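You operate a simulated robot arm through the tools that you are given. There is no shell and no other tool.

The job below is to be done with a simulated two-armed robot. You get a single attempt, and the scene is never put back.

JOB
Sow the blue pot as the note says and firm the soil.
Fine: Slide the sower over it, one press a seed, slide it back to its end. Firm with the tamper last and put it back. Set down upright: soil tamper.
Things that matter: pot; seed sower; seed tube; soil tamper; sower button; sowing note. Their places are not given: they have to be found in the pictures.

The check looks at the end state, three seconds after you hand in, the way a careful person would. Anything else that was tipped, shoved, dropped, spilled or broken makes it a failure.

ROBOT AND FRAMES
Two 7-joint arms with fingered hands on one trunk that stands fixed in place. Base frame: the origin is at the foot of the trunk, x ahead of it, y to its left, z up. Units: cm, degrees, N and s.
The left shoulder is at [10.4, 18.1, 104.6], the right one opposite. With the tool pointing down near the work surface each hand reaches from about 48 to 86 cm from the base axis, measured 20 degrees to its own side. Payload 3.8 kg a hand.
The TCP of each hand is the grasp point between the finger pads, 3 cm short of the fingertips. In the tool frame z runs along the fingers and y along their closing line. The gripper opens to 10.4 cm; its body begins 3.5 cm behind the TCP. The gripper is a hand of 4 fingers: y runs from the thumb to the fingers, the wrist lies at [-1.7, -10.4, -17.8] in the tool frame.
Orientation is that of the tool frame in the base frame, as [roll, pitch, yaw] about the fixed x, y, z axes, in that order (R = Rz(yaw) Ry(pitch) Rx(roll)). With the fingers straight down and the wrist toward the robot, the tool's x, y and z point along [0, 1, 0], [1, 0, 0] and [0, 0, -1] of the base frame.

CONTROLS
- The arms move only by the tool send_rows. It takes "left_rows", "right_rows" or both (then of equal length, played together; a hand with none holds still); each is one flat list of numbers, 6 for each row, row after row: the shift along the tool's x, y, z in units of 300 mm (1.0 is 300 mm), then the turn, a rotation vector about the tool's x, y, z in units of 90 degrees (1.0 is 90 degrees). In form: [tx, ty, tz, ax, ay, az, tx, ty, tz, ax, ay, az, ...]. A call has 1 to 20 rows; each row is the pose to reach, as a shift and turn from the pose commanded when the call began, along the tool's axes at that moment. A call with a number of a shift or a turn outside -1 to 1 is refused whole. Each row takes 0.2 s and may step no farther than 5 cm and 8.6 degrees from the row before; otherwise, the whole call is refused. Where a pose cannot be reached the arm comes as near as it can. A force on the tool above 40 N (or 10 N above the force at the start of the call, whichever is more), or a blocked arm, ends the call early, and 0.2 s more pass. In this call time passes only in rows, and 0.2 s behind the last. It gives the time, the measured TCP pose, the force on the tool (base axes), the opening and the grip force at its end, in the units of the frame above (readings bear some noise), with the torque about the TCP (base axes, N m) and any sound that the robot's microphone picked up.
- Cameras (640 x 400 px; columns grow to the right, rows downward): "scene" is now at [19.21, -5.61, 123.83]; the picture's right is [-0.60, -0.80, 0.00], its down [-0.34, 0.25, -0.90] and it looks along [0.73, -0.54, -0.43] (base axes); focal length 255 px, centre (320, 200). "left" rides on the left gripper at [-6.6, -9, -12.6] in its tool frame; the picture's right is [-0.78, -0.30, 0.56], its down [0.57, -0.70, 0.42] and it looks along [0.26, 0.65, 0.71] (tool axes); focal length 275 px, centre (320, 200). "right" rides on the right gripper at [6.6, -9, -12.6] in its tool frame; the picture's right is [-0.78, 0.30, -0.56], its down [-0.57, -0.70, 0.42] and it looks along [-0.26, 0.65, 0.71] (tool axes); focal length 275 px, centre (320, 200).
- capture(camera): a new picture of that camera. It takes no simulated time.
- slide_trunk(by): moves the trunk up (or, below 0, down) by that many cm; the arms and the scene camera ride with it, the base frame stays. It gives what a move gives, with no picture.
- move_fingers(index, middle, ring, thumb_bend, thumb_turn, hand): sets how far each is bent, from 0 (flat) to 1 (curled in); at 0.3 the hand is open as for a grip, at 0.7 the pads meet at the TCP. One left out holds its place. A second passes; each finger stops where it meets its share of the squeeze, and holds until it gets a number again. It is the only way to open and close the hand. It gives what a move gives, with no picture; readings hold the bend of each and the force on the fingers (four entries, about 0 where the hand has none), thumb and palm. thumb_turn goes from beside the hand (0) to across from the fingers (1), as for a grip.
- turn_head(pan, tilt): turns the head with the scene camera to pan (to the left, within 86 degrees either way) and tilt (down, from -29 to 69), counted from straight ahead of the robot (the tilt from the chest, where the trunk bows). It gives what a move gives.
- point_at(camera, pixels): for up to 12 pixels [column, row] of the newest picture of that camera ("zoom" is the newest enlarged one), the place [x, y, z] in the base frame of the surface seen there, good to about 0.2 cm. It takes no simulated time.
- inspect(camera, box): a new picture of the part [left, top, right, bottom] of that camera's present view, enlarged. It takes no simulated time.
- finish_job(): hands the job in; it is judged then, once.

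Unless the task says otherwise, let go and move clear before handing in.

The tools are called after "Emit:" as name(argument=value, ...) on one line, values as JSON. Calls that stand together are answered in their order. send_rows: Moves the arms, as the interface text tells. Its arguments: {"type":"object","properties":{"left_rows":{"type":"array","items":{"type":"number"}},"right_rows":{"type":"array","items":{"type":"number"}}},"required":[]} The other tools are called the same way: slide_trunk (by) moves the trunk up or down; move_fingers (index, middle, ring, thumb_bend, thumb_turn, hand) moves the fingers one by one; turn_head (pan, tilt) turns the head that bears the scene camera; capture (camera) takes a picture; point_at (camera, pixels) gives the place of the surface under pixels of a picture; inspect (camera, box) takes an enlarged picture of a part of a camera's view; finish_job () hands the job in.

At the start:

```text
time: 0.0
left_eef_pos: [58.0, -2.51, 114.2]
left_tcp_rot: [-180.0, 0.1, 90.0]
left_force: [-0.2, -0.3, -0.5]
left_torque: [-0.02, 0.02, 0.0]
left_width: 10.36
left_grasp_force: 0.1
left_shape: jaw
left_bend: [0.3, 0.3, 0.3, 0.3, 0.97]
left_finger forces: [0.1, 0.1, 0.0, 0.0, 0.0, 0.0]
right_eef_pos: [36.58, -41.81, 112.78]
right_tcp_rot: [-180.0, 0.0, 89.8]
right_force: [1.0, -0.1, -0.2]
right_torque: [0.0, 0.01, 0.0]
right_width: 10.35
right_grasp_force: 0.0
right_shape: jaw
right_bend: [0.3, 0.3, 0.3, 0.3, 0.97]
right_finger forces: [0.1, 0.0, 0.0, 0.0, 0.0, 0.0]
trunk travel left (down, up): [-20.0, 55.6]
head pan, tilt (commanded): [-36.5, 25.3]
```

scene: 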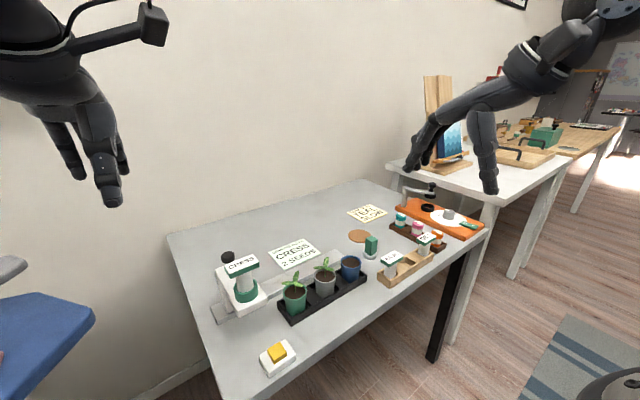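
right: 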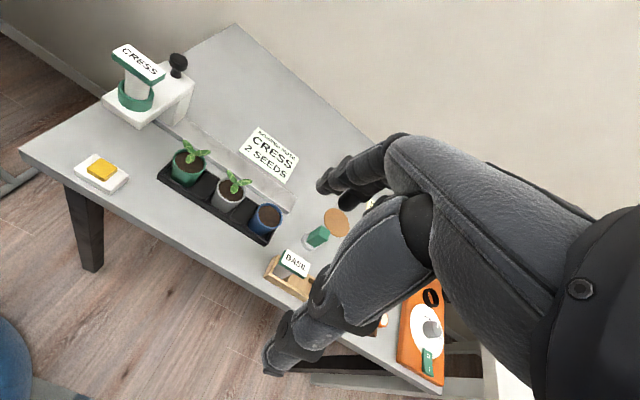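
left: 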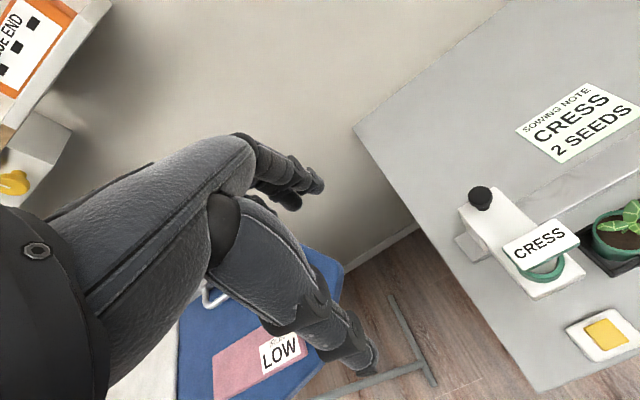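

The scene picture shows the sower (about 240,285) on a rail beside three pots, the blue one at (350,265), with a note "CRESS 2 SEEDS" at (295,252). I'll take enlarged looks to read everything and find the tamper.

Emit:
inspect(camera="scene", box=[200, 230, 360, 330])

Emit:
inspect(camera="scene", box=[340, 180, 500, 280])

Emit:
inspect(camera="scene", box=[200, 300, 360, 400])

```text
4.00 times, centred on (280, 280) of scene
```

zoom: 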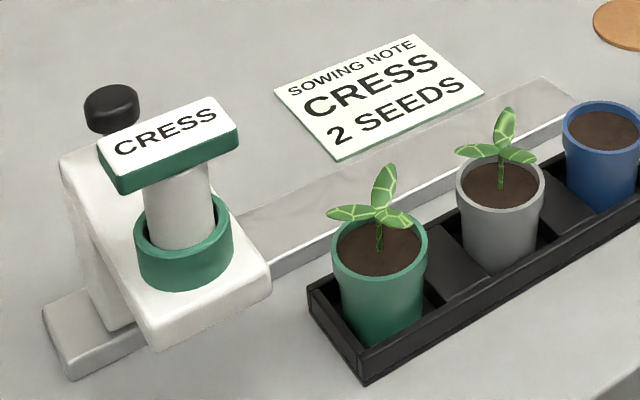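

```text
4.00 times, centred on (420, 230) of scene
```

zoom: 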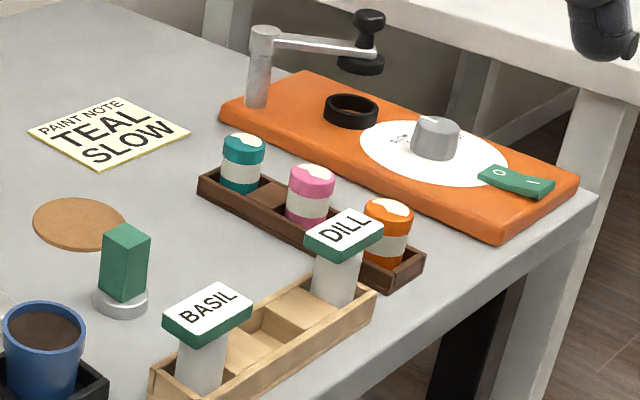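

```text
4.00 times, centred on (280, 350) of scene
```

zoom: 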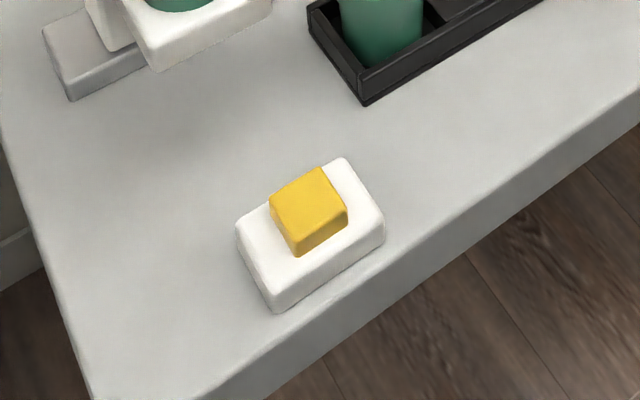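

The sower already bears a CRESS tube matching the note (2 seeds); the yellow block at (278,355) is the button, and the green-handled thing at (371,247) is the tamper next to a cork disc. I'll measure places.

Emit:
capture(camera="scene")

Emit:
point_at(camera="scene", pixels=[[228, 256], [240, 265], [278, 350], [350, 264], [371, 239], [370, 257], [360, 236], [218, 315], [335, 256], [295, 255], [322, 278], [294, 292]])

Emit:
point_at(camera="scene", pixels=[[170, 236], [209, 398], [440, 262], [361, 182], [300, 315], [280, 306], [365, 283], [391, 262], [424, 243], [230, 300], [260, 292], [240, 312]])

```text
taken
```

scene: 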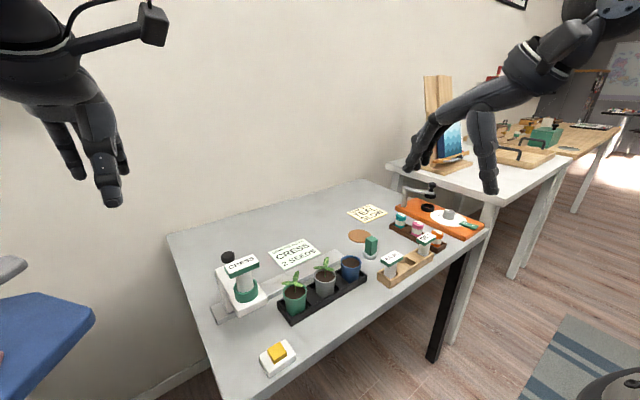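

```text
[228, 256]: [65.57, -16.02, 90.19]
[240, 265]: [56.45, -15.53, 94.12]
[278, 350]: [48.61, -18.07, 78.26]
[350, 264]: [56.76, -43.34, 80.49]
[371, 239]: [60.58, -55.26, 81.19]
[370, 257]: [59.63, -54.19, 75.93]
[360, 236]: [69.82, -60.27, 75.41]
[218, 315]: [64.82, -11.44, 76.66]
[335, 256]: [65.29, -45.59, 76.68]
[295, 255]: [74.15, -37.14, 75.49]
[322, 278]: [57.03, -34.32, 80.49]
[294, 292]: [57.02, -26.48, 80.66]
```

```text
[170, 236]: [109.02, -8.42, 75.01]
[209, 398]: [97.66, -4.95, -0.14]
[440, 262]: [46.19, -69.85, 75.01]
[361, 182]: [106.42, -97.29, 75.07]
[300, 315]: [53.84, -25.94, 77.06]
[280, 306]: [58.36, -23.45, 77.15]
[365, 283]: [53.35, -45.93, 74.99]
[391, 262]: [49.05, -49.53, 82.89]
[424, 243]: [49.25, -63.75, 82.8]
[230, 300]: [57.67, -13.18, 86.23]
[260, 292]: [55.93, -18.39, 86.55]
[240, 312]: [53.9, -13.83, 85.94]
```

Rail lies near x≈65, z≈76.7, with the sower at y≈-15.5 and the blue pot near [57,-42.5]. I'll turn the head to centre the work area and zoom in on details (sower end, knob, tamper).

Emit:
turn_head(pan=-36, tilt=42)

Emit:
capture(camera="scene")

```text
time: 0.8
left_eef_pos: [57.94, -2.48, 114.11]
left_tcp_rot: [-180.0, 0.0, 90.0]
left_force: [-0.4, -0.1, -1.0]
left_torque: [0.01, -0.02, 0.02]
left_width: 10.38
left_grasp_force: 0.0
left_shape: jaw
left_bend: [0.3, 0.3, 0.3, 0.3, 0.97]
left_finger forces: [0.0, 0.1, 0.1, 0.0, 0.1, 0.0]
right_eef_pos: [36.68, -41.81, 112.73]
right_tcp_rot: [-179.9, -0.1, 89.9]
right_force: [0.2, 0.0, 0.2]
right_torque: [0.03, -0.02, -0.04]
right_width: 10.37
right_grasp_force: 0.0
right_shape: jaw
right_bend: [0.3, 0.3, 0.3, 0.3, 0.97]
right_finger forces: [0.0, 0.0, 0.1, 0.0, 0.1, 0.1]
trunk travel left (down, up): [-20.0, 55.6]
head pan, tilt (commanded): [-36.0, 42.0]
```

```text
taken
```

scene: 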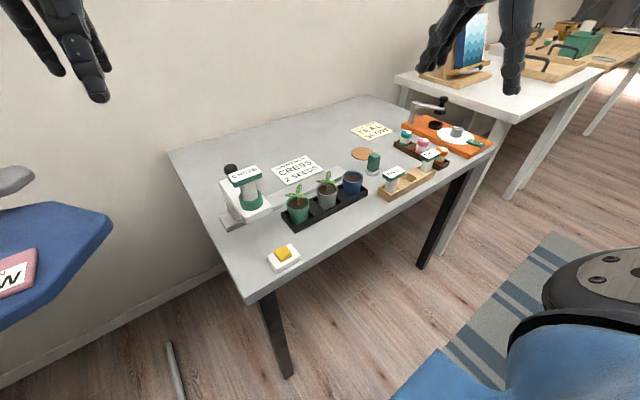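

Emit:
inspect(camera="scene", box=[208, 150, 304, 210])

Emit:
point_at(camera="zoom", pixels=[[150, 110], [130, 130], [175, 130], [240, 150], [160, 210], [280, 400], [100, 470], [150, 280], [240, 350], [280, 340], [400, 340], [185, 440]])

Emit:
inspect(camera="scene", box=[308, 140, 404, 200])

```text
6.67 times, centred on (256, 180) of scene
```

zoom: 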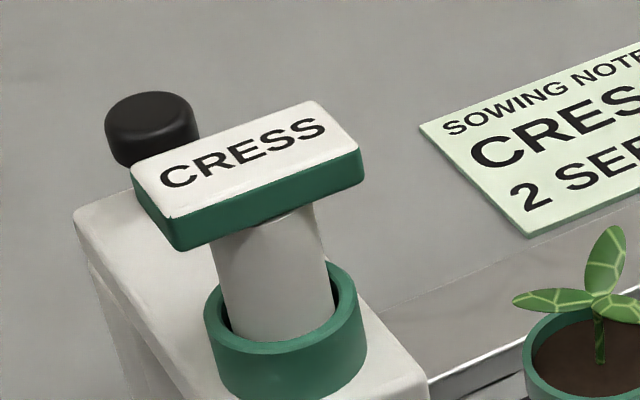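

```text
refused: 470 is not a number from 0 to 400
```

```text
6.67 times, centred on (356, 170) of scene
```

zoom: 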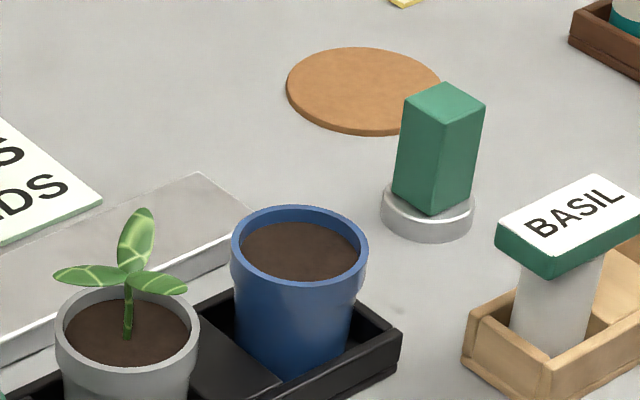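

The zoom shows the tamper (round metal foot, green block handle) standing on the table beside the cork disc. I'll measure it, the blue pot and the sower precisely.

Emit:
point_at(camera="zoom", pixels=[[445, 85], [405, 97], [485, 103], [445, 118], [430, 210], [385, 210], [472, 215], [428, 235], [235, 245], [365, 245], [300, 210], [300, 285]])

Emit:
point_at(camera="zoom", pixels=[[300, 250], [365, 55], [290, 90], [438, 85], [365, 130], [200, 175], [250, 208], [10, 360], [210, 265], [400, 335], [300, 385], [250, 380]])

Emit:
inspect(camera="scene", box=[208, 155, 304, 215])

Emit:
point_at(camera="zoom", pixels=[[150, 75], [110, 95], [195, 95], [125, 125], [135, 130], [315, 70], [362, 120], [172, 185], [80, 180], [280, 395], [430, 340], [100, 240]])

```text
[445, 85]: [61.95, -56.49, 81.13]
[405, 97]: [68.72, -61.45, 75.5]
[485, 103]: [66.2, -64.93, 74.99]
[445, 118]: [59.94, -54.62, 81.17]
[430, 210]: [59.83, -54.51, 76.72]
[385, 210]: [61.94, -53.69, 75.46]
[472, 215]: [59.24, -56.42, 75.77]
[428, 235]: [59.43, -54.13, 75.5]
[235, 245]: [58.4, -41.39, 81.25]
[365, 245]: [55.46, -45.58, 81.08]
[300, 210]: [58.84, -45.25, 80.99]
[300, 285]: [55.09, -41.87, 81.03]
```

```text
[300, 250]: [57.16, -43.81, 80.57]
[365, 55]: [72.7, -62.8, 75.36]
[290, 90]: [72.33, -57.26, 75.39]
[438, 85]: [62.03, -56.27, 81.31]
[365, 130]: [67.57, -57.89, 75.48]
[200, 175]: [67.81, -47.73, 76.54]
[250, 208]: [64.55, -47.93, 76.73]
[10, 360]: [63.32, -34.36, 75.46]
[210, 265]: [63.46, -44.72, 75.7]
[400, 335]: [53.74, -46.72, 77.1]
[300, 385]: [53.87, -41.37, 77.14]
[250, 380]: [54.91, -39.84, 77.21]
```

```text
6.67 times, centred on (256, 185) of scene
```

zoom: 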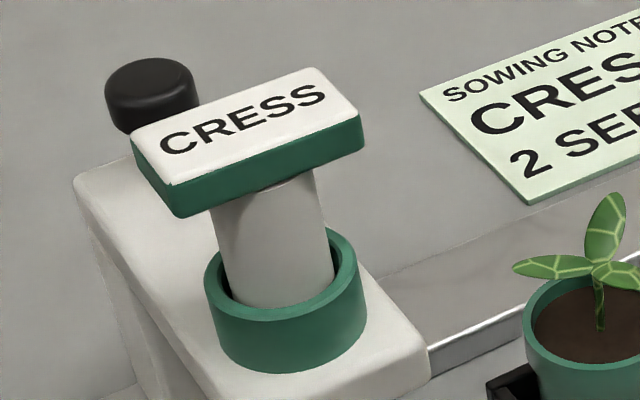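

```text
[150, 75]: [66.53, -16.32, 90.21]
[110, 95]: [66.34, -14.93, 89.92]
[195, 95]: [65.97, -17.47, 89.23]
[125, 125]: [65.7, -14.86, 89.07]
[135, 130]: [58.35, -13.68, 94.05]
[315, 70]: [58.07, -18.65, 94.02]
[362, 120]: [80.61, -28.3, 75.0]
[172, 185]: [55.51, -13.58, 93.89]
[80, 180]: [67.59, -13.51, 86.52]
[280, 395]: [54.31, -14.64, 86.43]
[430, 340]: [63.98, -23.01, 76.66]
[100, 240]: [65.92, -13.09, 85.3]
```

Blue pot centre ≈[57,-43.5], rim z 81.1, soil 80.5; the tamper stands at ≈[60.7,-55.3] with handle top z 81.2; knob top ≈[65.8,-16.2,90.2]. I'll check plant heights, the underside of the sower arm and the things near the left hand before moving.

Emit:
point_at(camera="zoom", pixels=[[608, 200], [540, 266], [600, 325], [350, 320], [330, 240], [270, 300], [215, 330], [120, 330], [300, 350], [420, 370], [130, 90], [165, 120]])

Emit:
point_at(camera="scene", pixels=[[327, 177], [275, 258], [283, 253], [290, 251], [283, 247], [272, 262], [286, 270], [299, 258], [40, 230], [15, 178], [222, 222], [243, 213]])

Emit:
inspect(camera="right", box=[80, 20, 320, 170])

```text
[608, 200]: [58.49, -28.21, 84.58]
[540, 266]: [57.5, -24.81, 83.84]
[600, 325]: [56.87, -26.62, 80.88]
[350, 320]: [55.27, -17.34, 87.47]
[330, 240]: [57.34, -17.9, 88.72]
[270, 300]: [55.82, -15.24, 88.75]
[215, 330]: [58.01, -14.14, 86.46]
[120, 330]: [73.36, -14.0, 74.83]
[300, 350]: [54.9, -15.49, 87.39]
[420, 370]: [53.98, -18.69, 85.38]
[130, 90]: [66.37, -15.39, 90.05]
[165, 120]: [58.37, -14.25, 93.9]
```

```text
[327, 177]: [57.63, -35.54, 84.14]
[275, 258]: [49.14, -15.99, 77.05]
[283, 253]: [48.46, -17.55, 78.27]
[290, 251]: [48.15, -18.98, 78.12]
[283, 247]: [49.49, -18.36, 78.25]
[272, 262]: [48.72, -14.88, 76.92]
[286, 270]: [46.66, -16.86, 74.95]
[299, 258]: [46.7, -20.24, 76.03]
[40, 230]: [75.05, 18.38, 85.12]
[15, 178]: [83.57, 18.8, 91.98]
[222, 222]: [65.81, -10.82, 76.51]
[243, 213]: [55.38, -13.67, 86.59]
```

```text
2.67 times, centred on (200, 95) of right
```

zoom: 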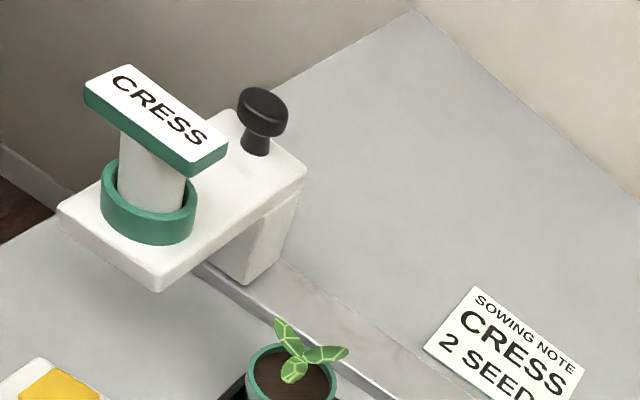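

The knob is on a short stem at ≈[65.6,-16.2,88.5–90.2]. Before bringing the right hand over it I want the left hand out of the way, so I check what stands to the left.

Emit:
capture(camera="left")

Emit:
point_at(camera="left", pixels=[[20, 40], [12, 180], [90, 20], [280, 350], [210, 380], [215, 295], [330, 260], [300, 130], [480, 198], [480, 230], [540, 240], [605, 330]])

Emit:
turn_head(pan=20, tilt=35)

Emit:
capture(camera="scene")

```text
taken
```

left: 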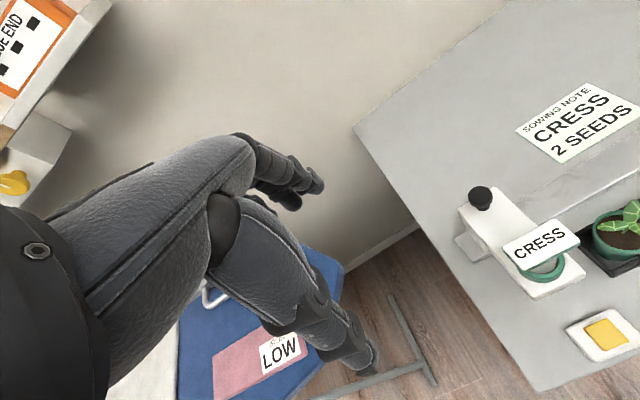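

```text
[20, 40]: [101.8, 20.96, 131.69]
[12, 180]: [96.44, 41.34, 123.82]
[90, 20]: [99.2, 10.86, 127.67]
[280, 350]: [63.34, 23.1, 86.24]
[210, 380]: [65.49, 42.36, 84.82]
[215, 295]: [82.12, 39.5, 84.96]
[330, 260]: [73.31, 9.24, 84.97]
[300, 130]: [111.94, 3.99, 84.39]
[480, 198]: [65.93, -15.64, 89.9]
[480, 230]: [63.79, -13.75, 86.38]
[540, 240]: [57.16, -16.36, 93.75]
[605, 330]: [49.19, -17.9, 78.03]
```

```text
time: 2.0
left_eef_pos: [57.94, -2.46, 114.07]
left_tcp_rot: [180.0, -0.1, 89.9]
left_force: [0.6, -0.6, 0.8]
left_torque: [0.0, -0.02, 0.0]
left_width: 10.36
left_grasp_force: 0.1
left_shape: jaw
left_bend: [0.3, 0.3, 0.3, 0.3, 0.97]
left_finger forces: [0.0, 0.1, 0.1, 0.0, 0.0, 0.0]
right_eef_pos: [36.75, -41.88, 112.77]
right_tcp_rot: [-180.0, 0.0, 89.9]
right_force: [-0.1, 0.0, -0.1]
right_torque: [-0.01, 0.01, 0.0]
right_width: 10.38
right_grasp_force: 0.1
right_shape: jaw
right_bend: [0.3, 0.3, 0.3, 0.3, 0.97]
right_finger forces: [0.0, 0.0, 0.0, 0.0, 0.0, 0.0]
trunk travel left (down, up): [-20.0, 55.6]
head pan, tilt (commanded): [20.0, 35.0]
```

```text
taken
```

scene: 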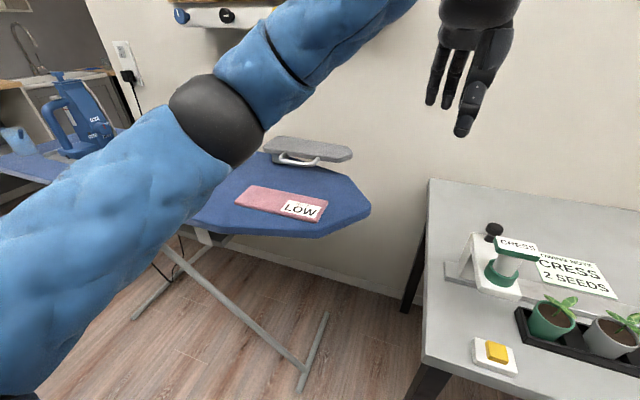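

The left side holds only a low ironing board (z≈85–92) and a wall shelf beyond x≈96, so the left hand can move left at z 114. I'll shift it 20 cm to the left and back 6 cm.

Emit:
send_rows(left_rows=[0.11, -0.033, 0, 0, 0, 0, 0.22, -0.067, 0, 0, 0, 0, 0.33, -0.1, 0, 0, 0, 0, 0.44, -0.133, 0, 0, 0, 0, 0.55, -0.167, 0, 0, 0, 0, 0.667, -0.2, 0, 0, 0, 0])

Emit:
turn_head(pan=-30, tilt=38)

Emit:
capture(camera="scene")

```text
time: 3.4
left_eef_pos: [51.99, 17.66, 114.01]
left_tcp_rot: [180.0, 0.0, 90.0]
left_force: [0.5, 0.0, 0.8]
left_torque: [-0.01, 0.0, 0.01]
left_width: 10.37
left_grasp_force: 0.0
left_shape: jaw
left_bend: [0.3, 0.3, 0.3, 0.3, 0.97]
left_finger forces: [0.0, 0.0, 0.0, 0.0, 0.0, 0.0]
right_eef_pos: [36.64, -41.79, 112.81]
right_tcp_rot: [180.0, 0.0, 89.9]
right_force: [-0.2, 0.0, 0.3]
right_torque: [0.03, 0.0, -0.02]
right_width: 10.37
right_grasp_force: 0.1
right_shape: jaw
right_bend: [0.3, 0.3, 0.3, 0.3, 0.97]
right_finger forces: [0.0, 0.0, 0.1, 0.0, 0.1, 0.1]
trunk travel left (down, up): [-20.0, 55.6]
head pan, tilt (commanded): [20.0, 35.0]
```

```text
time: 4.6
left_eef_pos: [51.89, 17.44, 114.06]
left_tcp_rot: [-180.0, 0.0, 90.1]
left_force: [0.3, -0.2, 0.2]
left_torque: [-0.01, -0.01, -0.01]
left_width: 10.38
left_grasp_force: 0.1
left_shape: jaw
left_bend: [0.3, 0.3, 0.3, 0.3, 0.97]
left_finger forces: [0.0, 0.1, 0.0, 0.0, 0.1, 0.1]
right_eef_pos: [36.7, -41.73, 112.82]
right_tcp_rot: [180.0, 0.0, 89.9]
right_force: [-0.3, 1.1, -0.2]
right_torque: [0.0, 0.0, 0.0]
right_width: 10.38
right_grasp_force: 0.1
right_shape: jaw
right_bend: [0.3, 0.3, 0.3, 0.3, 0.97]
right_finger forces: [0.0, 0.0, 0.0, 0.0, 0.0, 0.0]
trunk travel left (down, up): [-20.0, 55.6]
head pan, tilt (commanded): [-30.0, 38.0]
```

```text
taken
```

scene: 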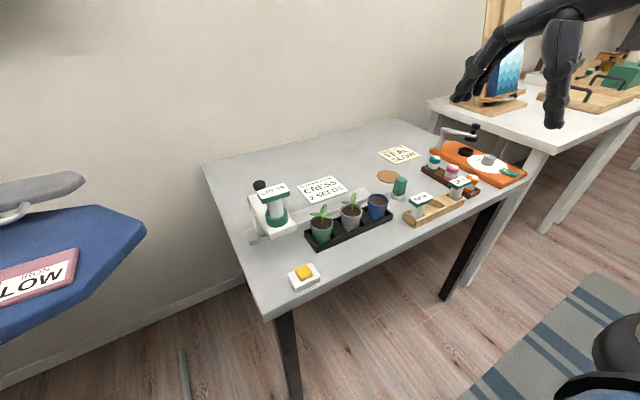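

The way is clear. I move the right hand over the knob at a safe height (z≈107), turning the yaw to 45 on the way to test reach.

Emit:
send_rows(right_rows=[0.0853, 0.0963, 0.02, 0, 0, 0.05, 0.1706, 0.1926, 0.04, 0, 0, 0.1, 0.2559, 0.2889, 0.06, 0, 0, 0.15, 0.3412, 0.3852, 0.08, 0, 0, 0.2, 0.4265, 0.4815, 0.1, 0, 0, 0.25, 0.5118, 0.5778, 0.12, 0, 0, 0.3, 0.5971, 0.6741, 0.14, 0, 0, 0.35, 0.6824, 0.7704, 0.16, 0, 0, 0.4, 0.7677, 0.8667, 0.18, 0, 0, 0.45, 0.853, 0.963, 0.2, 0, 0, 0.5])

Emit:
capture(camera="scene")

Emit:
capture(camera="right")

```text
time: 6.8
left_eef_pos: [52.07, 17.59, 113.97]
left_tcp_rot: [180.0, 0.0, 89.9]
left_force: [-0.5, -0.4, -0.4]
left_torque: [-0.03, 0.04, 0.02]
left_width: 10.36
left_grasp_force: 0.1
left_shape: jaw
left_bend: [0.3, 0.3, 0.3, 0.3, 0.97]
left_finger forces: [0.0, 0.0, 0.0, 0.1, 0.1, 0.0]
right_eef_pos: [60.73, -22.31, 105.45]
right_tcp_rot: [180.0, -0.2, 44.8]
right_force: [0.3, -0.5, 0.0]
right_torque: [0.0, -0.02, -0.04]
right_width: 10.4
right_grasp_force: 0.0
right_shape: jaw
right_bend: [0.3, 0.3, 0.3, 0.3, 0.97]
right_finger forces: [0.0, 0.0, 0.1, 0.1, 0.1, 0.0]
right hand out of reach, approached as far as the arm can: row 9, 10
trunk travel left (down, up): [-20.0, 55.6]
head pan, tilt (commanded): [-30.0, 38.0]
```

```text
taken
```

scene: 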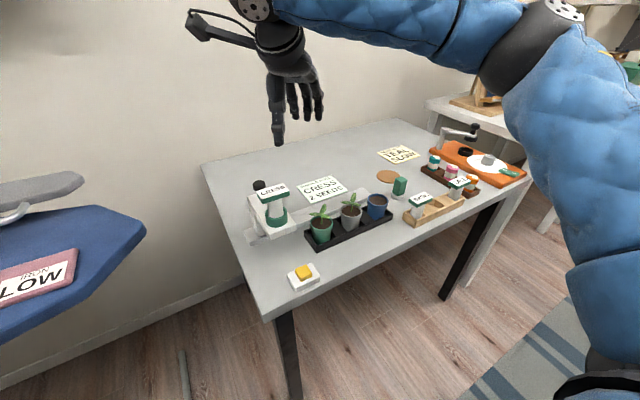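

```text
taken
```

right: 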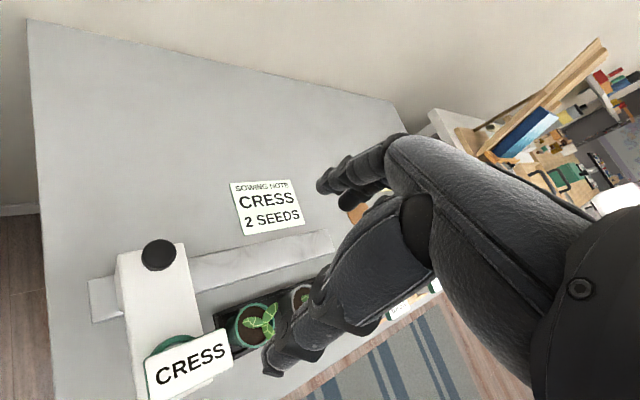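

The 45° yaw cannot be reached there (stopped at [60.7,-22.3,105.5]). I'll turn back toward yaw 90 in place and see where the hand comes to.

Emit:
send_rows(right_rows=[0, 0, 0, 0, 0, -0.083, 0, 0, 0, 0, 0, -0.167, 0, 0, 0, 0, 0, -0.25, 0, 0, 0, 0, 0, -0.333, 0, 0, 0, 0, 0, -0.417, 0, 0, 0, 0, 0, -0.5])

```text
time: 8.2
left_eef_pos: [51.97, 17.43, 114.13]
left_tcp_rot: [-180.0, 0.0, 90.0]
left_force: [0.8, 0.1, 0.2]
left_torque: [0.0, 0.0, -0.02]
left_width: 10.37
left_grasp_force: 0.0
left_shape: jaw
left_bend: [0.3, 0.3, 0.3, 0.3, 0.97]
left_finger forces: [0.1, 0.0, 0.0, 0.0, 0.0, 0.0]
right_eef_pos: [60.8, -22.21, 105.45]
right_tcp_rot: [-180.0, -0.1, 90.0]
right_force: [-0.1, 0.3, 0.0]
right_torque: [0.01, 0.0, 0.01]
right_width: 10.36
right_grasp_force: 0.1
right_shape: jaw
right_bend: [0.3, 0.3, 0.3, 0.3, 0.97]
right_finger forces: [0.0, 0.0, 0.0, 0.1, 0.0, 0.1]
trunk travel left (down, up): [-20.0, 55.6]
head pan, tilt (commanded): [-30.0, 38.0]
```

Yaw is back at 90 with the TCP at [60.8,-22.2,105.5]. Now I try to get above the knob at this yaw.

Emit:
send_rows(right_rows=[0.067, 0.053, 0.027, 0, 0, 0, 0.133, 0.107, 0.053, 0, 0, 0, 0.2, 0.16, 0.08, 0, 0, 0])

Emit:
capture(camera="right")

Emit:
capture(camera="scene")

```text
time: 9.0
left_eef_pos: [52.09, 17.54, 114.15]
left_tcp_rot: [-180.0, 0.0, 89.9]
left_force: [-0.8, 0.2, -0.3]
left_torque: [-0.03, 0.05, 0.01]
left_width: 10.4
left_grasp_force: 0.0
left_shape: jaw
left_bend: [0.3, 0.3, 0.3, 0.3, 0.97]
left_finger forces: [0.0, 0.1, 0.0, 0.0, 0.1, 0.0]
right_eef_pos: [65.67, -16.24, 103.04]
right_tcp_rot: [-179.8, 0.0, 89.8]
right_force: [0.3, -0.2, -0.4]
right_torque: [0.01, 0.01, 0.0]
right_width: 10.38
right_grasp_force: 0.0
right_shape: jaw
right_bend: [0.3, 0.3, 0.3, 0.3, 0.97]
right_finger forces: [0.0, 0.0, 0.0, 0.1, 0.0, 0.0]
trunk travel left (down, up): [-20.0, 55.6]
head pan, tilt (commanded): [-30.0, 38.0]
```

```text
taken
```

right: 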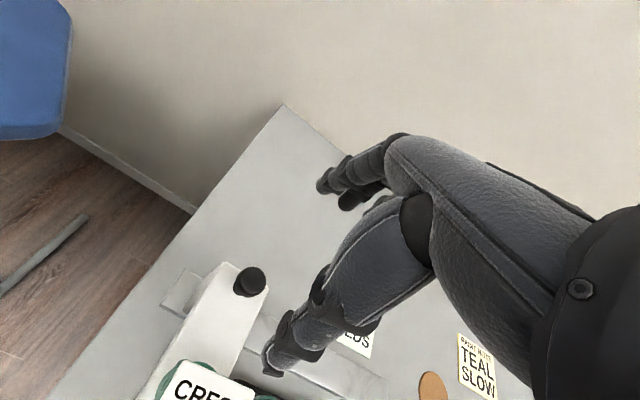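

```text
taken
```

scene: 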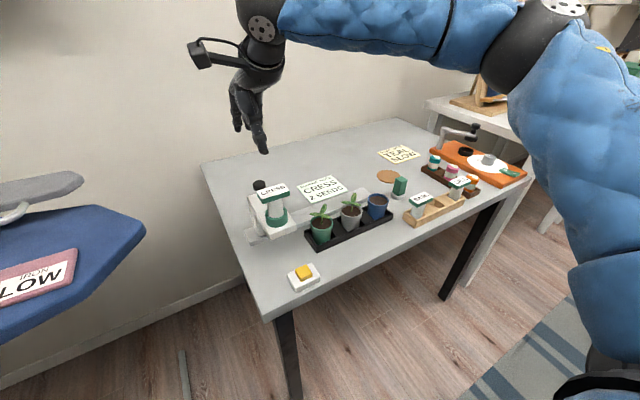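

The TCP is now right above the knob at [65.7,-16.2,103]. I zoom in on the hand to judge how thumb and palm would clear the tube label when lowered.

Emit:
inspect(camera="scene", box=[170, 60, 330, 160])

Emit:
point_at(camera="zoom", pixels=[[380, 365], [370, 320], [355, 270], [330, 215], [400, 240], [275, 280], [290, 220], [380, 180], [430, 180], [300, 150], [250, 140], [440, 140]])

```text
4.00 times, centred on (250, 110) of scene
```

zoom: 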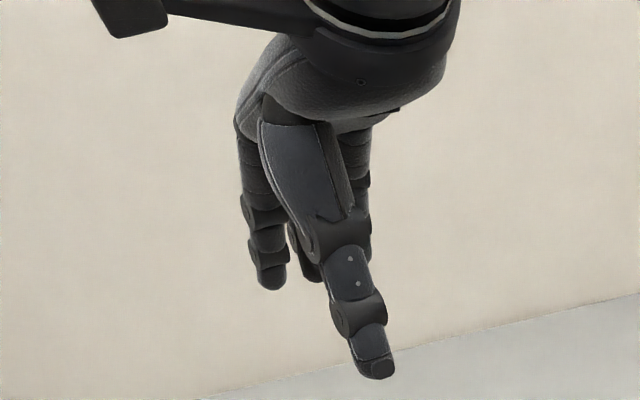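

```text
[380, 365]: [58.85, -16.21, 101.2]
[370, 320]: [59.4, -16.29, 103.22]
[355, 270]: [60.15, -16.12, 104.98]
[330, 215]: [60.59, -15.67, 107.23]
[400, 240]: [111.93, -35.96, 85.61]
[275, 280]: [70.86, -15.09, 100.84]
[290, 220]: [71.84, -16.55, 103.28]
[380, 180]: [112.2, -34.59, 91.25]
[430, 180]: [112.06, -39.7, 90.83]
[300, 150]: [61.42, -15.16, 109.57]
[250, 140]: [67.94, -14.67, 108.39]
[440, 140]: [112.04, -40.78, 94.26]
```

Open thumb tip would be at x≈58.9, only just clear of the label (58.4), so I'll half-close the hand first to narrow it to about 5 cm.

Emit:
move_fingers(hand="right", index=0.5, middle=0.5, ring=0.5, thumb_bend=0.5, thumb_turn=1.0)

Emit:
inspect(camera="scene", box=[190, 80, 350, 180])

Emit:
capture(camera="right")

```text
time: 10.0
left_eef_pos: [52.05, 17.6, 114.1]
left_tcp_rot: [180.0, 0.0, 90.0]
left_force: [-0.3, -1.0, 0.8]
left_torque: [0.01, 0.01, -0.01]
left_width: 10.35
left_grasp_force: 0.1
left_shape: jaw
left_bend: [0.3, 0.3, 0.3, 0.3, 0.97]
left_finger forces: [0.0, 0.0, 0.0, 0.0, 0.0, 0.0]
right_eef_pos: [65.56, -16.12, 103.14]
right_tcp_rot: [-179.9, 0.0, 89.9]
right_force: [0.4, 0.5, 0.3]
right_torque: [0.0, 0.03, 0.0]
right_width: 5.41
right_grasp_force: 0.0
right_shape: fingers
right_bend: [0.5, 0.5, 0.5, 0.5, 1.0]
right_finger forces: [0.1, 0.0, 0.0, 0.0, 0.0, 0.0]
trunk travel left (down, up): [-20.0, 55.6]
head pan, tilt (commanded): [-30.0, 38.0]
```

```text
4.00 times, centred on (270, 130) of scene
```

zoom: 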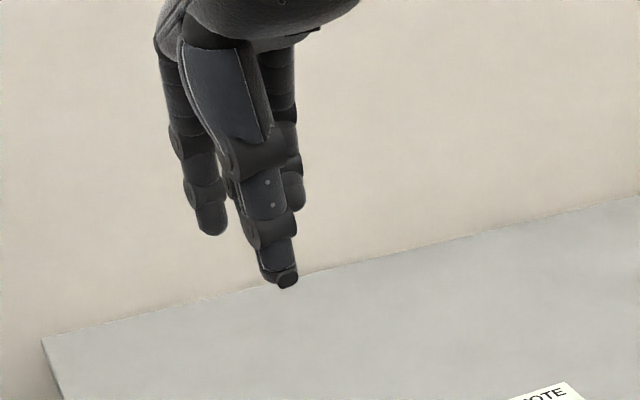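

```text
taken
```

right: 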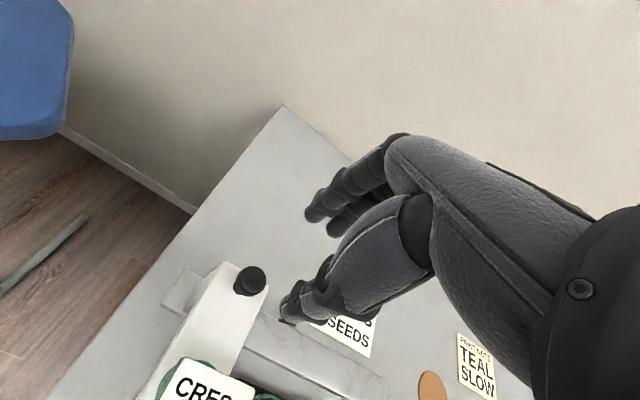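

Width is now 5.4 cm. I check where the thumb and fingertips are and re-measure the knob from this view.

Emit:
point_at(camera="zoom", pixels=[[285, 280], [275, 260], [265, 195], [250, 150], [220, 80], [210, 225], [295, 200], [200, 190], [285, 140], [182, 140]])

Emit:
point_at(camera="right", pixels=[[250, 275], [240, 272], [262, 272], [252, 268], [250, 287], [236, 292], [264, 290], [222, 275], [264, 298], [205, 330], [245, 300], [168, 300]])

```text
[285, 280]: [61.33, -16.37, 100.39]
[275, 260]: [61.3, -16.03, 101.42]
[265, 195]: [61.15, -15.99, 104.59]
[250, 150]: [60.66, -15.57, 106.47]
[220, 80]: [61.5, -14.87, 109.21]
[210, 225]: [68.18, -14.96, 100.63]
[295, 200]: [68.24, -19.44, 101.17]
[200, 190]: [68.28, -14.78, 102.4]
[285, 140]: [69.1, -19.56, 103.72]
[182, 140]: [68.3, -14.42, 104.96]
```

```text
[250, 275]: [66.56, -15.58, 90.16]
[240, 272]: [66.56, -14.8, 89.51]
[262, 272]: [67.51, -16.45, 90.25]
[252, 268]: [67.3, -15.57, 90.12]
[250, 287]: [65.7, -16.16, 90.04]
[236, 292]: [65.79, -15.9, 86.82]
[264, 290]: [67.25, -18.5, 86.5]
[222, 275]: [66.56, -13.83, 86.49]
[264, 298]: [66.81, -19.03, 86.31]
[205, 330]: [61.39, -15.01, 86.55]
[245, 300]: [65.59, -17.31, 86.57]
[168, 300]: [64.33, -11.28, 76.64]
```

Emit:
inspect(camera="right", box=[202, 250, 298, 310])

Emit:
point_at(camera="zoom", pixels=[[310, 100], [230, 190], [290, 230], [350, 120], [400, 200], [430, 170], [320, 170], [260, 130], [225, 240], [300, 300], [420, 240], [390, 280]])

```text
6.67 times, centred on (250, 280) of right
```

zoom: 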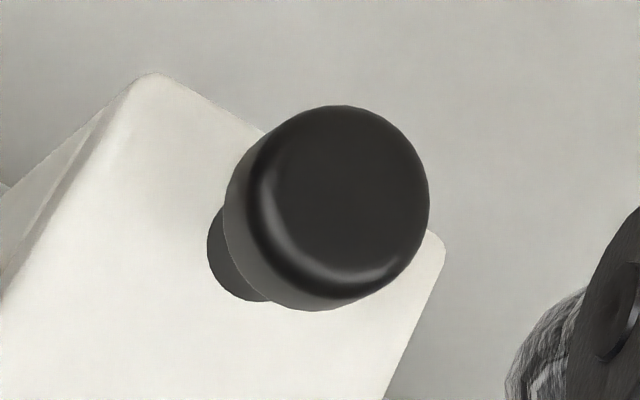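

```text
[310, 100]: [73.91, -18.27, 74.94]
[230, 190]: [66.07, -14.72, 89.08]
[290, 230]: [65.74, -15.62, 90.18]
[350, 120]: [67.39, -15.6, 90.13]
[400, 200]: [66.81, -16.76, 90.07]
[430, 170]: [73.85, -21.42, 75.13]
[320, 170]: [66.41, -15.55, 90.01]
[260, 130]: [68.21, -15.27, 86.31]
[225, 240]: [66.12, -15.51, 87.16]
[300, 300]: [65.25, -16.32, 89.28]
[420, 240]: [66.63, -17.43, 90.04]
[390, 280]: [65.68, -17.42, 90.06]
```

Knob centre ≈[66.5,-16.1], radius ≈1.35, top z 90.1, with the plate top at 86.5. I lower the half-open hand so the fingertips (≈3 cm under the TCP) come to z≈88.

Emit:
send_rows(right_rows=[0, 0.01, 0.08, 0, 0, 0, 0, 0.02, 0.16, 0, 0, 0, 0, 0.032, 0.24, 0, 0, 0, 0, 0.032, 0.3, 0, 0, 0, 0, 0.032, 0.35, 0, 0, 0, 0, 0.032, 0.38, 0, 0, 0, 0, 0.032, 0.405, 0, 0, 0])

Emit:
inspect(camera="scene", box=[190, 100, 350, 200])

Emit:
capture(camera="right")

```text
time: 11.6
left_eef_pos: [51.99, 17.53, 114.08]
left_tcp_rot: [180.0, 0.0, 90.1]
left_force: [0.4, -0.5, 0.6]
left_torque: [0.02, 0.0, 0.01]
left_width: 10.37
left_grasp_force: 0.0
left_shape: jaw
left_bend: [0.3, 0.3, 0.3, 0.3, 0.97]
left_finger forces: [0.0, 0.0, 0.0, 0.0, 0.0, 0.0]
right_eef_pos: [66.48, -16.24, 90.93]
right_tcp_rot: [-180.0, 0.0, 90.0]
right_force: [0.5, -0.1, 0.8]
right_torque: [-0.02, -0.01, 0.0]
right_width: 5.42
right_grasp_force: 0.2
right_shape: fingers
right_bend: [0.5, 0.5, 0.5, 0.5, 1.0]
right_finger forces: [0.0, 0.0, 0.1, 0.0, 0.0, 0.0]
trunk travel left (down, up): [-20.0, 55.6]
head pan, tilt (commanded): [-30.0, 38.0]
```

```text
4.00 times, centred on (270, 150) of scene
```

zoom: 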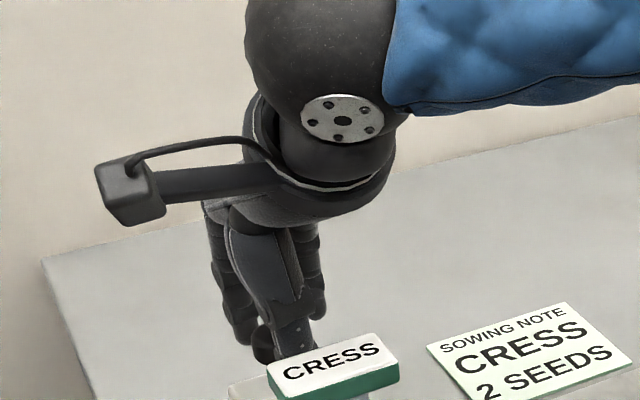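

```text
taken
```

right: 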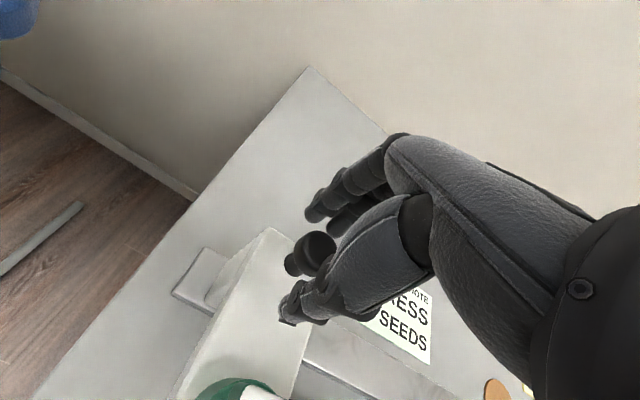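

The knob sits between thumb (290,310) and fingers (320,210) in the right picture. I close on it.

Emit:
move_fingers(hand="right", index=0.68, middle=0.68, ring=0.68, thumb_bend=0.68)

Emit:
capture(camera="right")

```text
time: 12.6
left_eef_pos: [52.03, 17.5, 114.05]
left_tcp_rot: [-180.0, 0.0, 90.0]
left_force: [0.0, -0.4, -0.5]
left_torque: [0.02, -0.02, 0.0]
left_width: 10.37
left_grasp_force: 0.1
left_shape: jaw
left_bend: [0.3, 0.3, 0.3, 0.3, 0.97]
left_finger forces: [0.0, 0.0, 0.0, 0.0, 0.0, 0.0]
right_eef_pos: [66.53, -16.16, 90.86]
right_tcp_rot: [179.9, 0.0, 90.1]
right_force: [0.3, 0.7, -1.5]
right_torque: [0.0, 0.05, -0.01]
right_width: 2.39
right_grasp_force: 6.7
right_shape: fingers
right_bend: [0.63, 0.65, 0.68, 0.62, 1.0]
right_finger forces: [4.5, 2.4, 0.0, 0.0, 6.3, 0.0]
trunk travel left (down, up): [-20.0, 55.6]
head pan, tilt (commanded): [-30.0, 38.0]
```

```text
taken
```

right: 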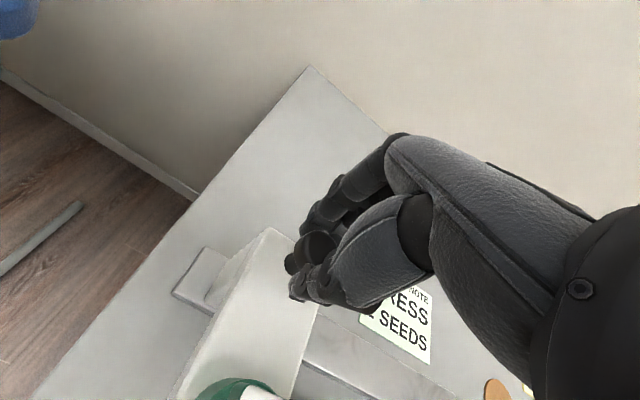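

Grip holds the knob (thumb 6.3 N, index 4.5 N). I start a slow slide of 3 cm toward -y to test the carriage.

Emit:
send_rows(right_rows=[-0.02, 0, 0, 0, 0, 0, -0.045, 0, 0, 0, 0, 0, -0.07, 0, 0, 0, 0, 0, -0.1, 0, 0, 0, 0, 0])

Emit:
capture(camera="scene")

Emit:
capture(camera="right")

```text
time: 13.6
left_eef_pos: [51.92, 17.53, 114.0]
left_tcp_rot: [180.0, 0.0, 90.1]
left_force: [-0.9, 0.0, 0.1]
left_torque: [0.0, 0.02, 0.01]
left_width: 10.36
left_grasp_force: 0.1
left_shape: jaw
left_bend: [0.3, 0.3, 0.3, 0.3, 0.97]
left_finger forces: [0.0, 0.0, 0.1, 0.0, 0.1, 0.1]
right_eef_pos: [66.51, -19.26, 90.83]
right_tcp_rot: [-180.0, -0.1, 89.9]
right_force: [-0.2, -1.2, -1.3]
right_torque: [0.02, 0.02, 0.0]
right_width: 2.39
right_grasp_force: 6.4
right_shape: fingers
right_bend: [0.63, 0.66, 0.68, 0.62, 1.0]
right_finger forces: [4.6, 2.7, 0.1, 0.0, 6.5, 0.0]
trunk travel left (down, up): [-20.0, 55.6]
head pan, tilt (commanded): [-30.0, 38.0]
```

```text
taken
```

scene: 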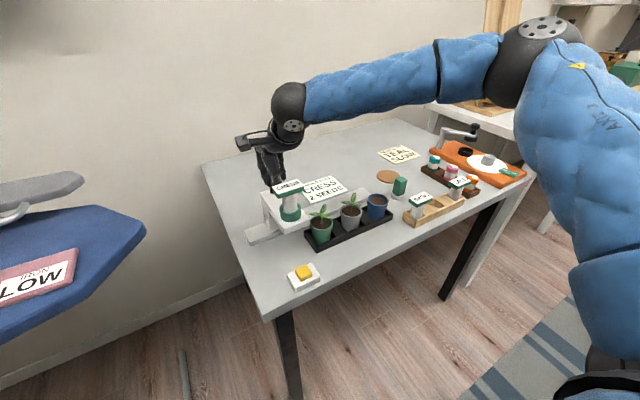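

```text
taken
```

right: 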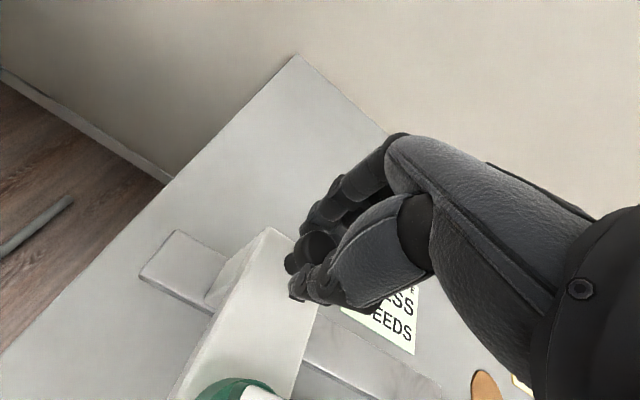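

The carriage followed the hand by 3 cm. Before going on I measure the blue pot's rim again from this view.

Emit:
inspect(camera="scene", box=[345, 180, 409, 220])

Emit:
inspect(camera="scene", box=[240, 170, 352, 240])

```text
10.00 times, centred on (377, 200) of scene
```

zoom: 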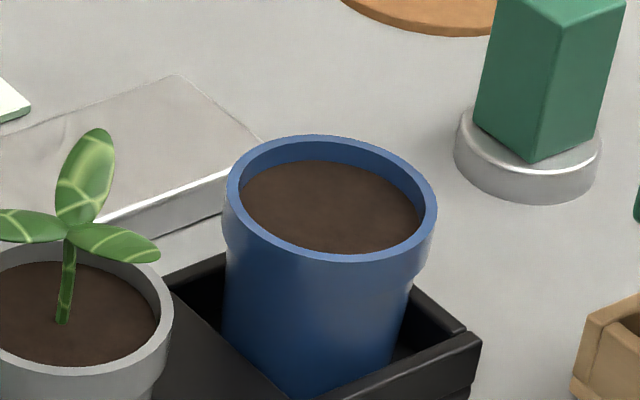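

```text
5.71 times, centred on (296, 205) of scene
```

zoom: 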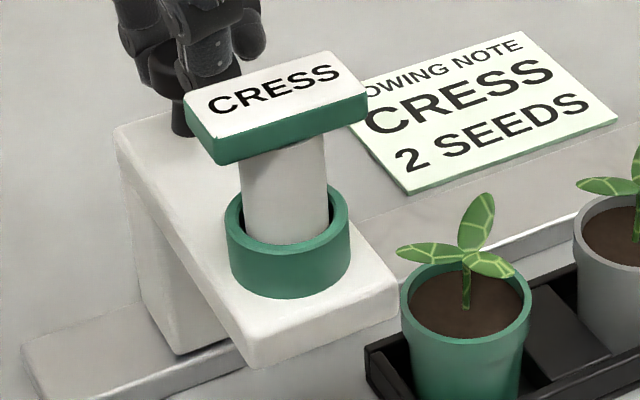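

Emit:
point_at(camera="zoom", pixels=[[240, 235], [340, 215], [230, 212], [346, 205], [285, 248], [245, 360], [395, 300], [190, 110], [330, 55], [368, 92], [220, 150], [125, 140]])

Emit:
inspect(camera="scene", box=[345, 180, 409, 220])

Emit:
point_at(camera="zoom", pixels=[[320, 140], [230, 190], [432, 210], [330, 257], [330, 200], [250, 190], [415, 215], [330, 165], [320, 248], [265, 150], [400, 165], [400, 250]])

Emit:
point_at(camera="zoom", pixels=[[555, 8], [497, 5], [530, 160], [480, 120], [600, 135], [462, 120], [595, 150], [530, 198], [460, 160], [590, 185], [60, 320], [500, 195]])

```text
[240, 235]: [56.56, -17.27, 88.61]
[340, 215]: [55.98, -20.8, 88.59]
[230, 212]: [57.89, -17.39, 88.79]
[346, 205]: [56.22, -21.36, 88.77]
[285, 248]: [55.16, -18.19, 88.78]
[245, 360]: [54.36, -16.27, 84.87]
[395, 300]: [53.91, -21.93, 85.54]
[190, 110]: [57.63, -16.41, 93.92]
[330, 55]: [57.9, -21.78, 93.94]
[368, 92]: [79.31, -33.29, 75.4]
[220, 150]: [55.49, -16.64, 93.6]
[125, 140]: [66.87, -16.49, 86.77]
```

```text
10.00 times, centred on (377, 200) of scene
```

zoom: 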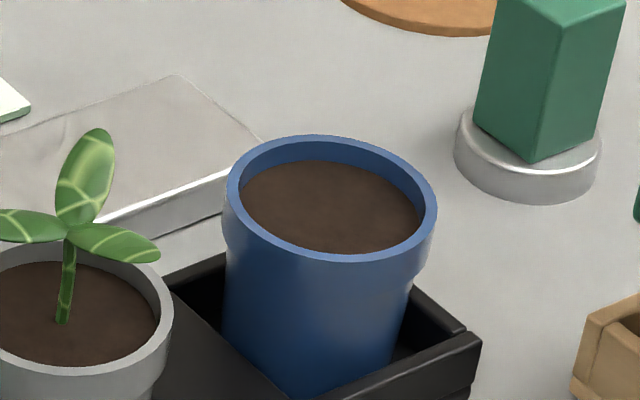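

```text
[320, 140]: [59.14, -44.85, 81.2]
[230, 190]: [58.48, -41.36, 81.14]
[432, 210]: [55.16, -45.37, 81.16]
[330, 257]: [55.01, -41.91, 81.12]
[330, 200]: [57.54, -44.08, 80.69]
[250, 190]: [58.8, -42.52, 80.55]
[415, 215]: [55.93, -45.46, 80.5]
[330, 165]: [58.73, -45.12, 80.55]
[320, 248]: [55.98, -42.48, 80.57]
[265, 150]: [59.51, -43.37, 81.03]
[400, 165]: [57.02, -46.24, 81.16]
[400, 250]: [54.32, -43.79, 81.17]
```

```text
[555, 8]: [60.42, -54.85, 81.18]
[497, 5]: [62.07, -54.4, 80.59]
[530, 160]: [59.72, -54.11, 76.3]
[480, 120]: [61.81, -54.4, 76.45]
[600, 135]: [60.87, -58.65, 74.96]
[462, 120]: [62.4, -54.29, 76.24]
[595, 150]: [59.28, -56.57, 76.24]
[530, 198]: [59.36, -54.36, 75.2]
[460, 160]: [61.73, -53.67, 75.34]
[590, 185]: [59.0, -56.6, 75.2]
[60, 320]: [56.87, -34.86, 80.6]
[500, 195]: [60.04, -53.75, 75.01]
```

Pot centre fits at ≈[56.95,-43.55] and the sower socket centre (≈[57,-19.25]) lines up with the knob's y, so the knob must go to y≈-43.5. I slide half the way and look.

Emit:
send_rows(right_rows=[-0.04, 0, 0, 0, 0, 0, -0.08, 0, 0, 0, 0, 0, -0.12, 0, 0, 0, 0, 0, -0.16, 0, 0, 0, 0, 0, -0.2, 0, 0, 0, 0, 0, -0.24, 0, 0, 0, 0, 0, -0.28, 0, 0, 0, 0, 0, -0.32, 0, 0, 0, 0, 0, -0.36, 0, 0, 0, 0, 0, -0.4, 0, 0, 0, 0, 0])

Emit:
capture(camera="scene")

Emit:
capture(camera="right")

```text
time: 15.8
left_eef_pos: [51.98, 17.39, 114.0]
left_tcp_rot: [-180.0, 0.0, 90.1]
left_force: [-0.3, 0.1, 0.4]
left_torque: [0.03, 0.02, -0.01]
left_width: 10.39
left_grasp_force: 0.2
left_shape: jaw
left_bend: [0.3, 0.3, 0.3, 0.3, 0.97]
left_finger forces: [0.0, 0.0, 0.0, 0.0, 0.0, 0.0]
right_eef_pos: [66.53, -31.31, 90.86]
right_tcp_rot: [-179.9, 0.0, 89.9]
right_force: [0.7, -0.9, -2.3]
right_torque: [-0.01, -0.02, -0.04]
right_width: 2.4
right_grasp_force: 6.9
right_shape: fingers
right_bend: [0.62, 0.66, 0.68, 0.62, 1.0]
right_finger forces: [4.8, 2.7, 0.0, 0.0, 5.9, 0.1]
trunk travel left (down, up): [-20.0, 55.6]
head pan, tilt (commanded): [-30.0, 38.0]
```

```text
taken
```

scene: 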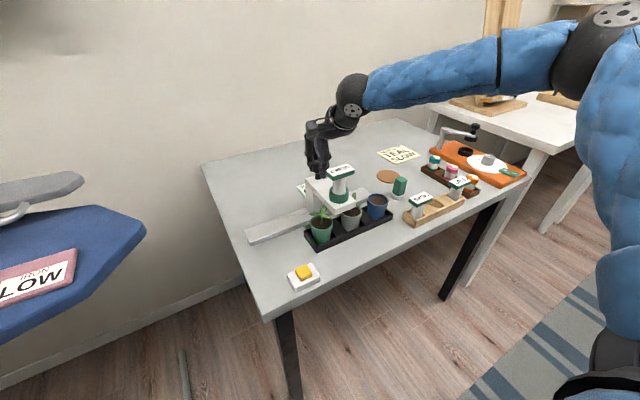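

```text
taken
```

right: 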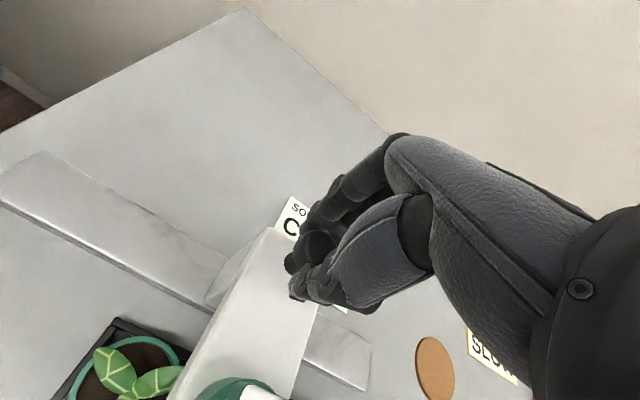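

The sower is gliding well (TCP y −31.3, no odd force). I go the remaining 12.2 cm to y≈-43.5.

Emit:
send_rows(right_rows=[-0.04, 0, 0, 0, 0, 0, -0.08, 0, 0, 0, 0, 0, -0.12, 0, 0, 0, 0, 0, -0.16, 0, 0, 0, 0, 0, -0.2, 0, 0, 0, 0, 0, -0.24, 0, 0, 0, 0, 0, -0.28, 0, 0, 0, 0, 0, -0.32, 0, 0, 0, 0, 0, -0.36, 0, 0, 0, 0, 0, -0.39, 0, 0, 0, 0, 0, -0.407, 0, 0, 0, 0, 0])

Emit:
capture(camera="scene")

Emit:
capture(camera="right")

```text
time: 18.2
left_eef_pos: [52.12, 17.36, 114.1]
left_tcp_rot: [179.9, 0.1, 89.9]
left_force: [1.0, -0.4, 0.0]
left_torque: [-0.01, -0.01, 0.01]
left_width: 10.37
left_grasp_force: 0.1
left_shape: jaw
left_bend: [0.3, 0.3, 0.3, 0.3, 0.97]
left_finger forces: [0.1, 0.0, 0.0, 0.1, 0.0, 0.1]
right_eef_pos: [66.53, -43.71, 90.88]
right_tcp_rot: [-179.9, 0.0, 89.9]
right_force: [1.0, -1.5, -2.7]
right_torque: [-0.04, 0.0, -0.05]
right_width: 2.41
right_grasp_force: 6.7
right_shape: fingers
right_bend: [0.62, 0.66, 0.68, 0.62, 1.0]
right_finger forces: [4.5, 3.4, 0.0, 0.0, 6.0, 0.0]
trunk travel left (down, up): [-20.0, 55.6]
head pan, tilt (commanded): [-30.0, 38.0]
```

```text
taken
```

scene: 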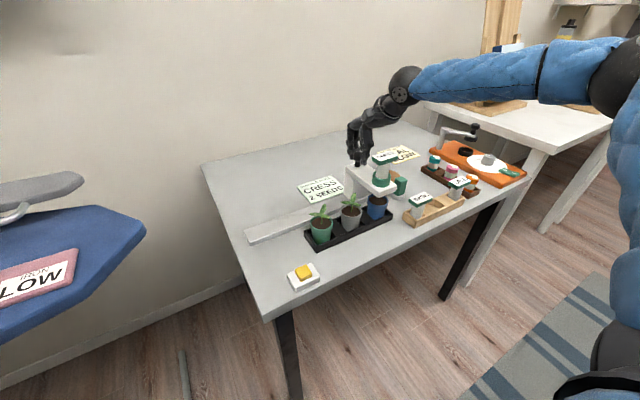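

```text
taken
```

right: 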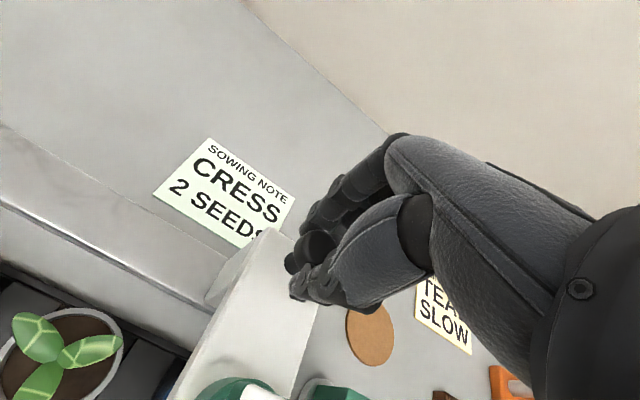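

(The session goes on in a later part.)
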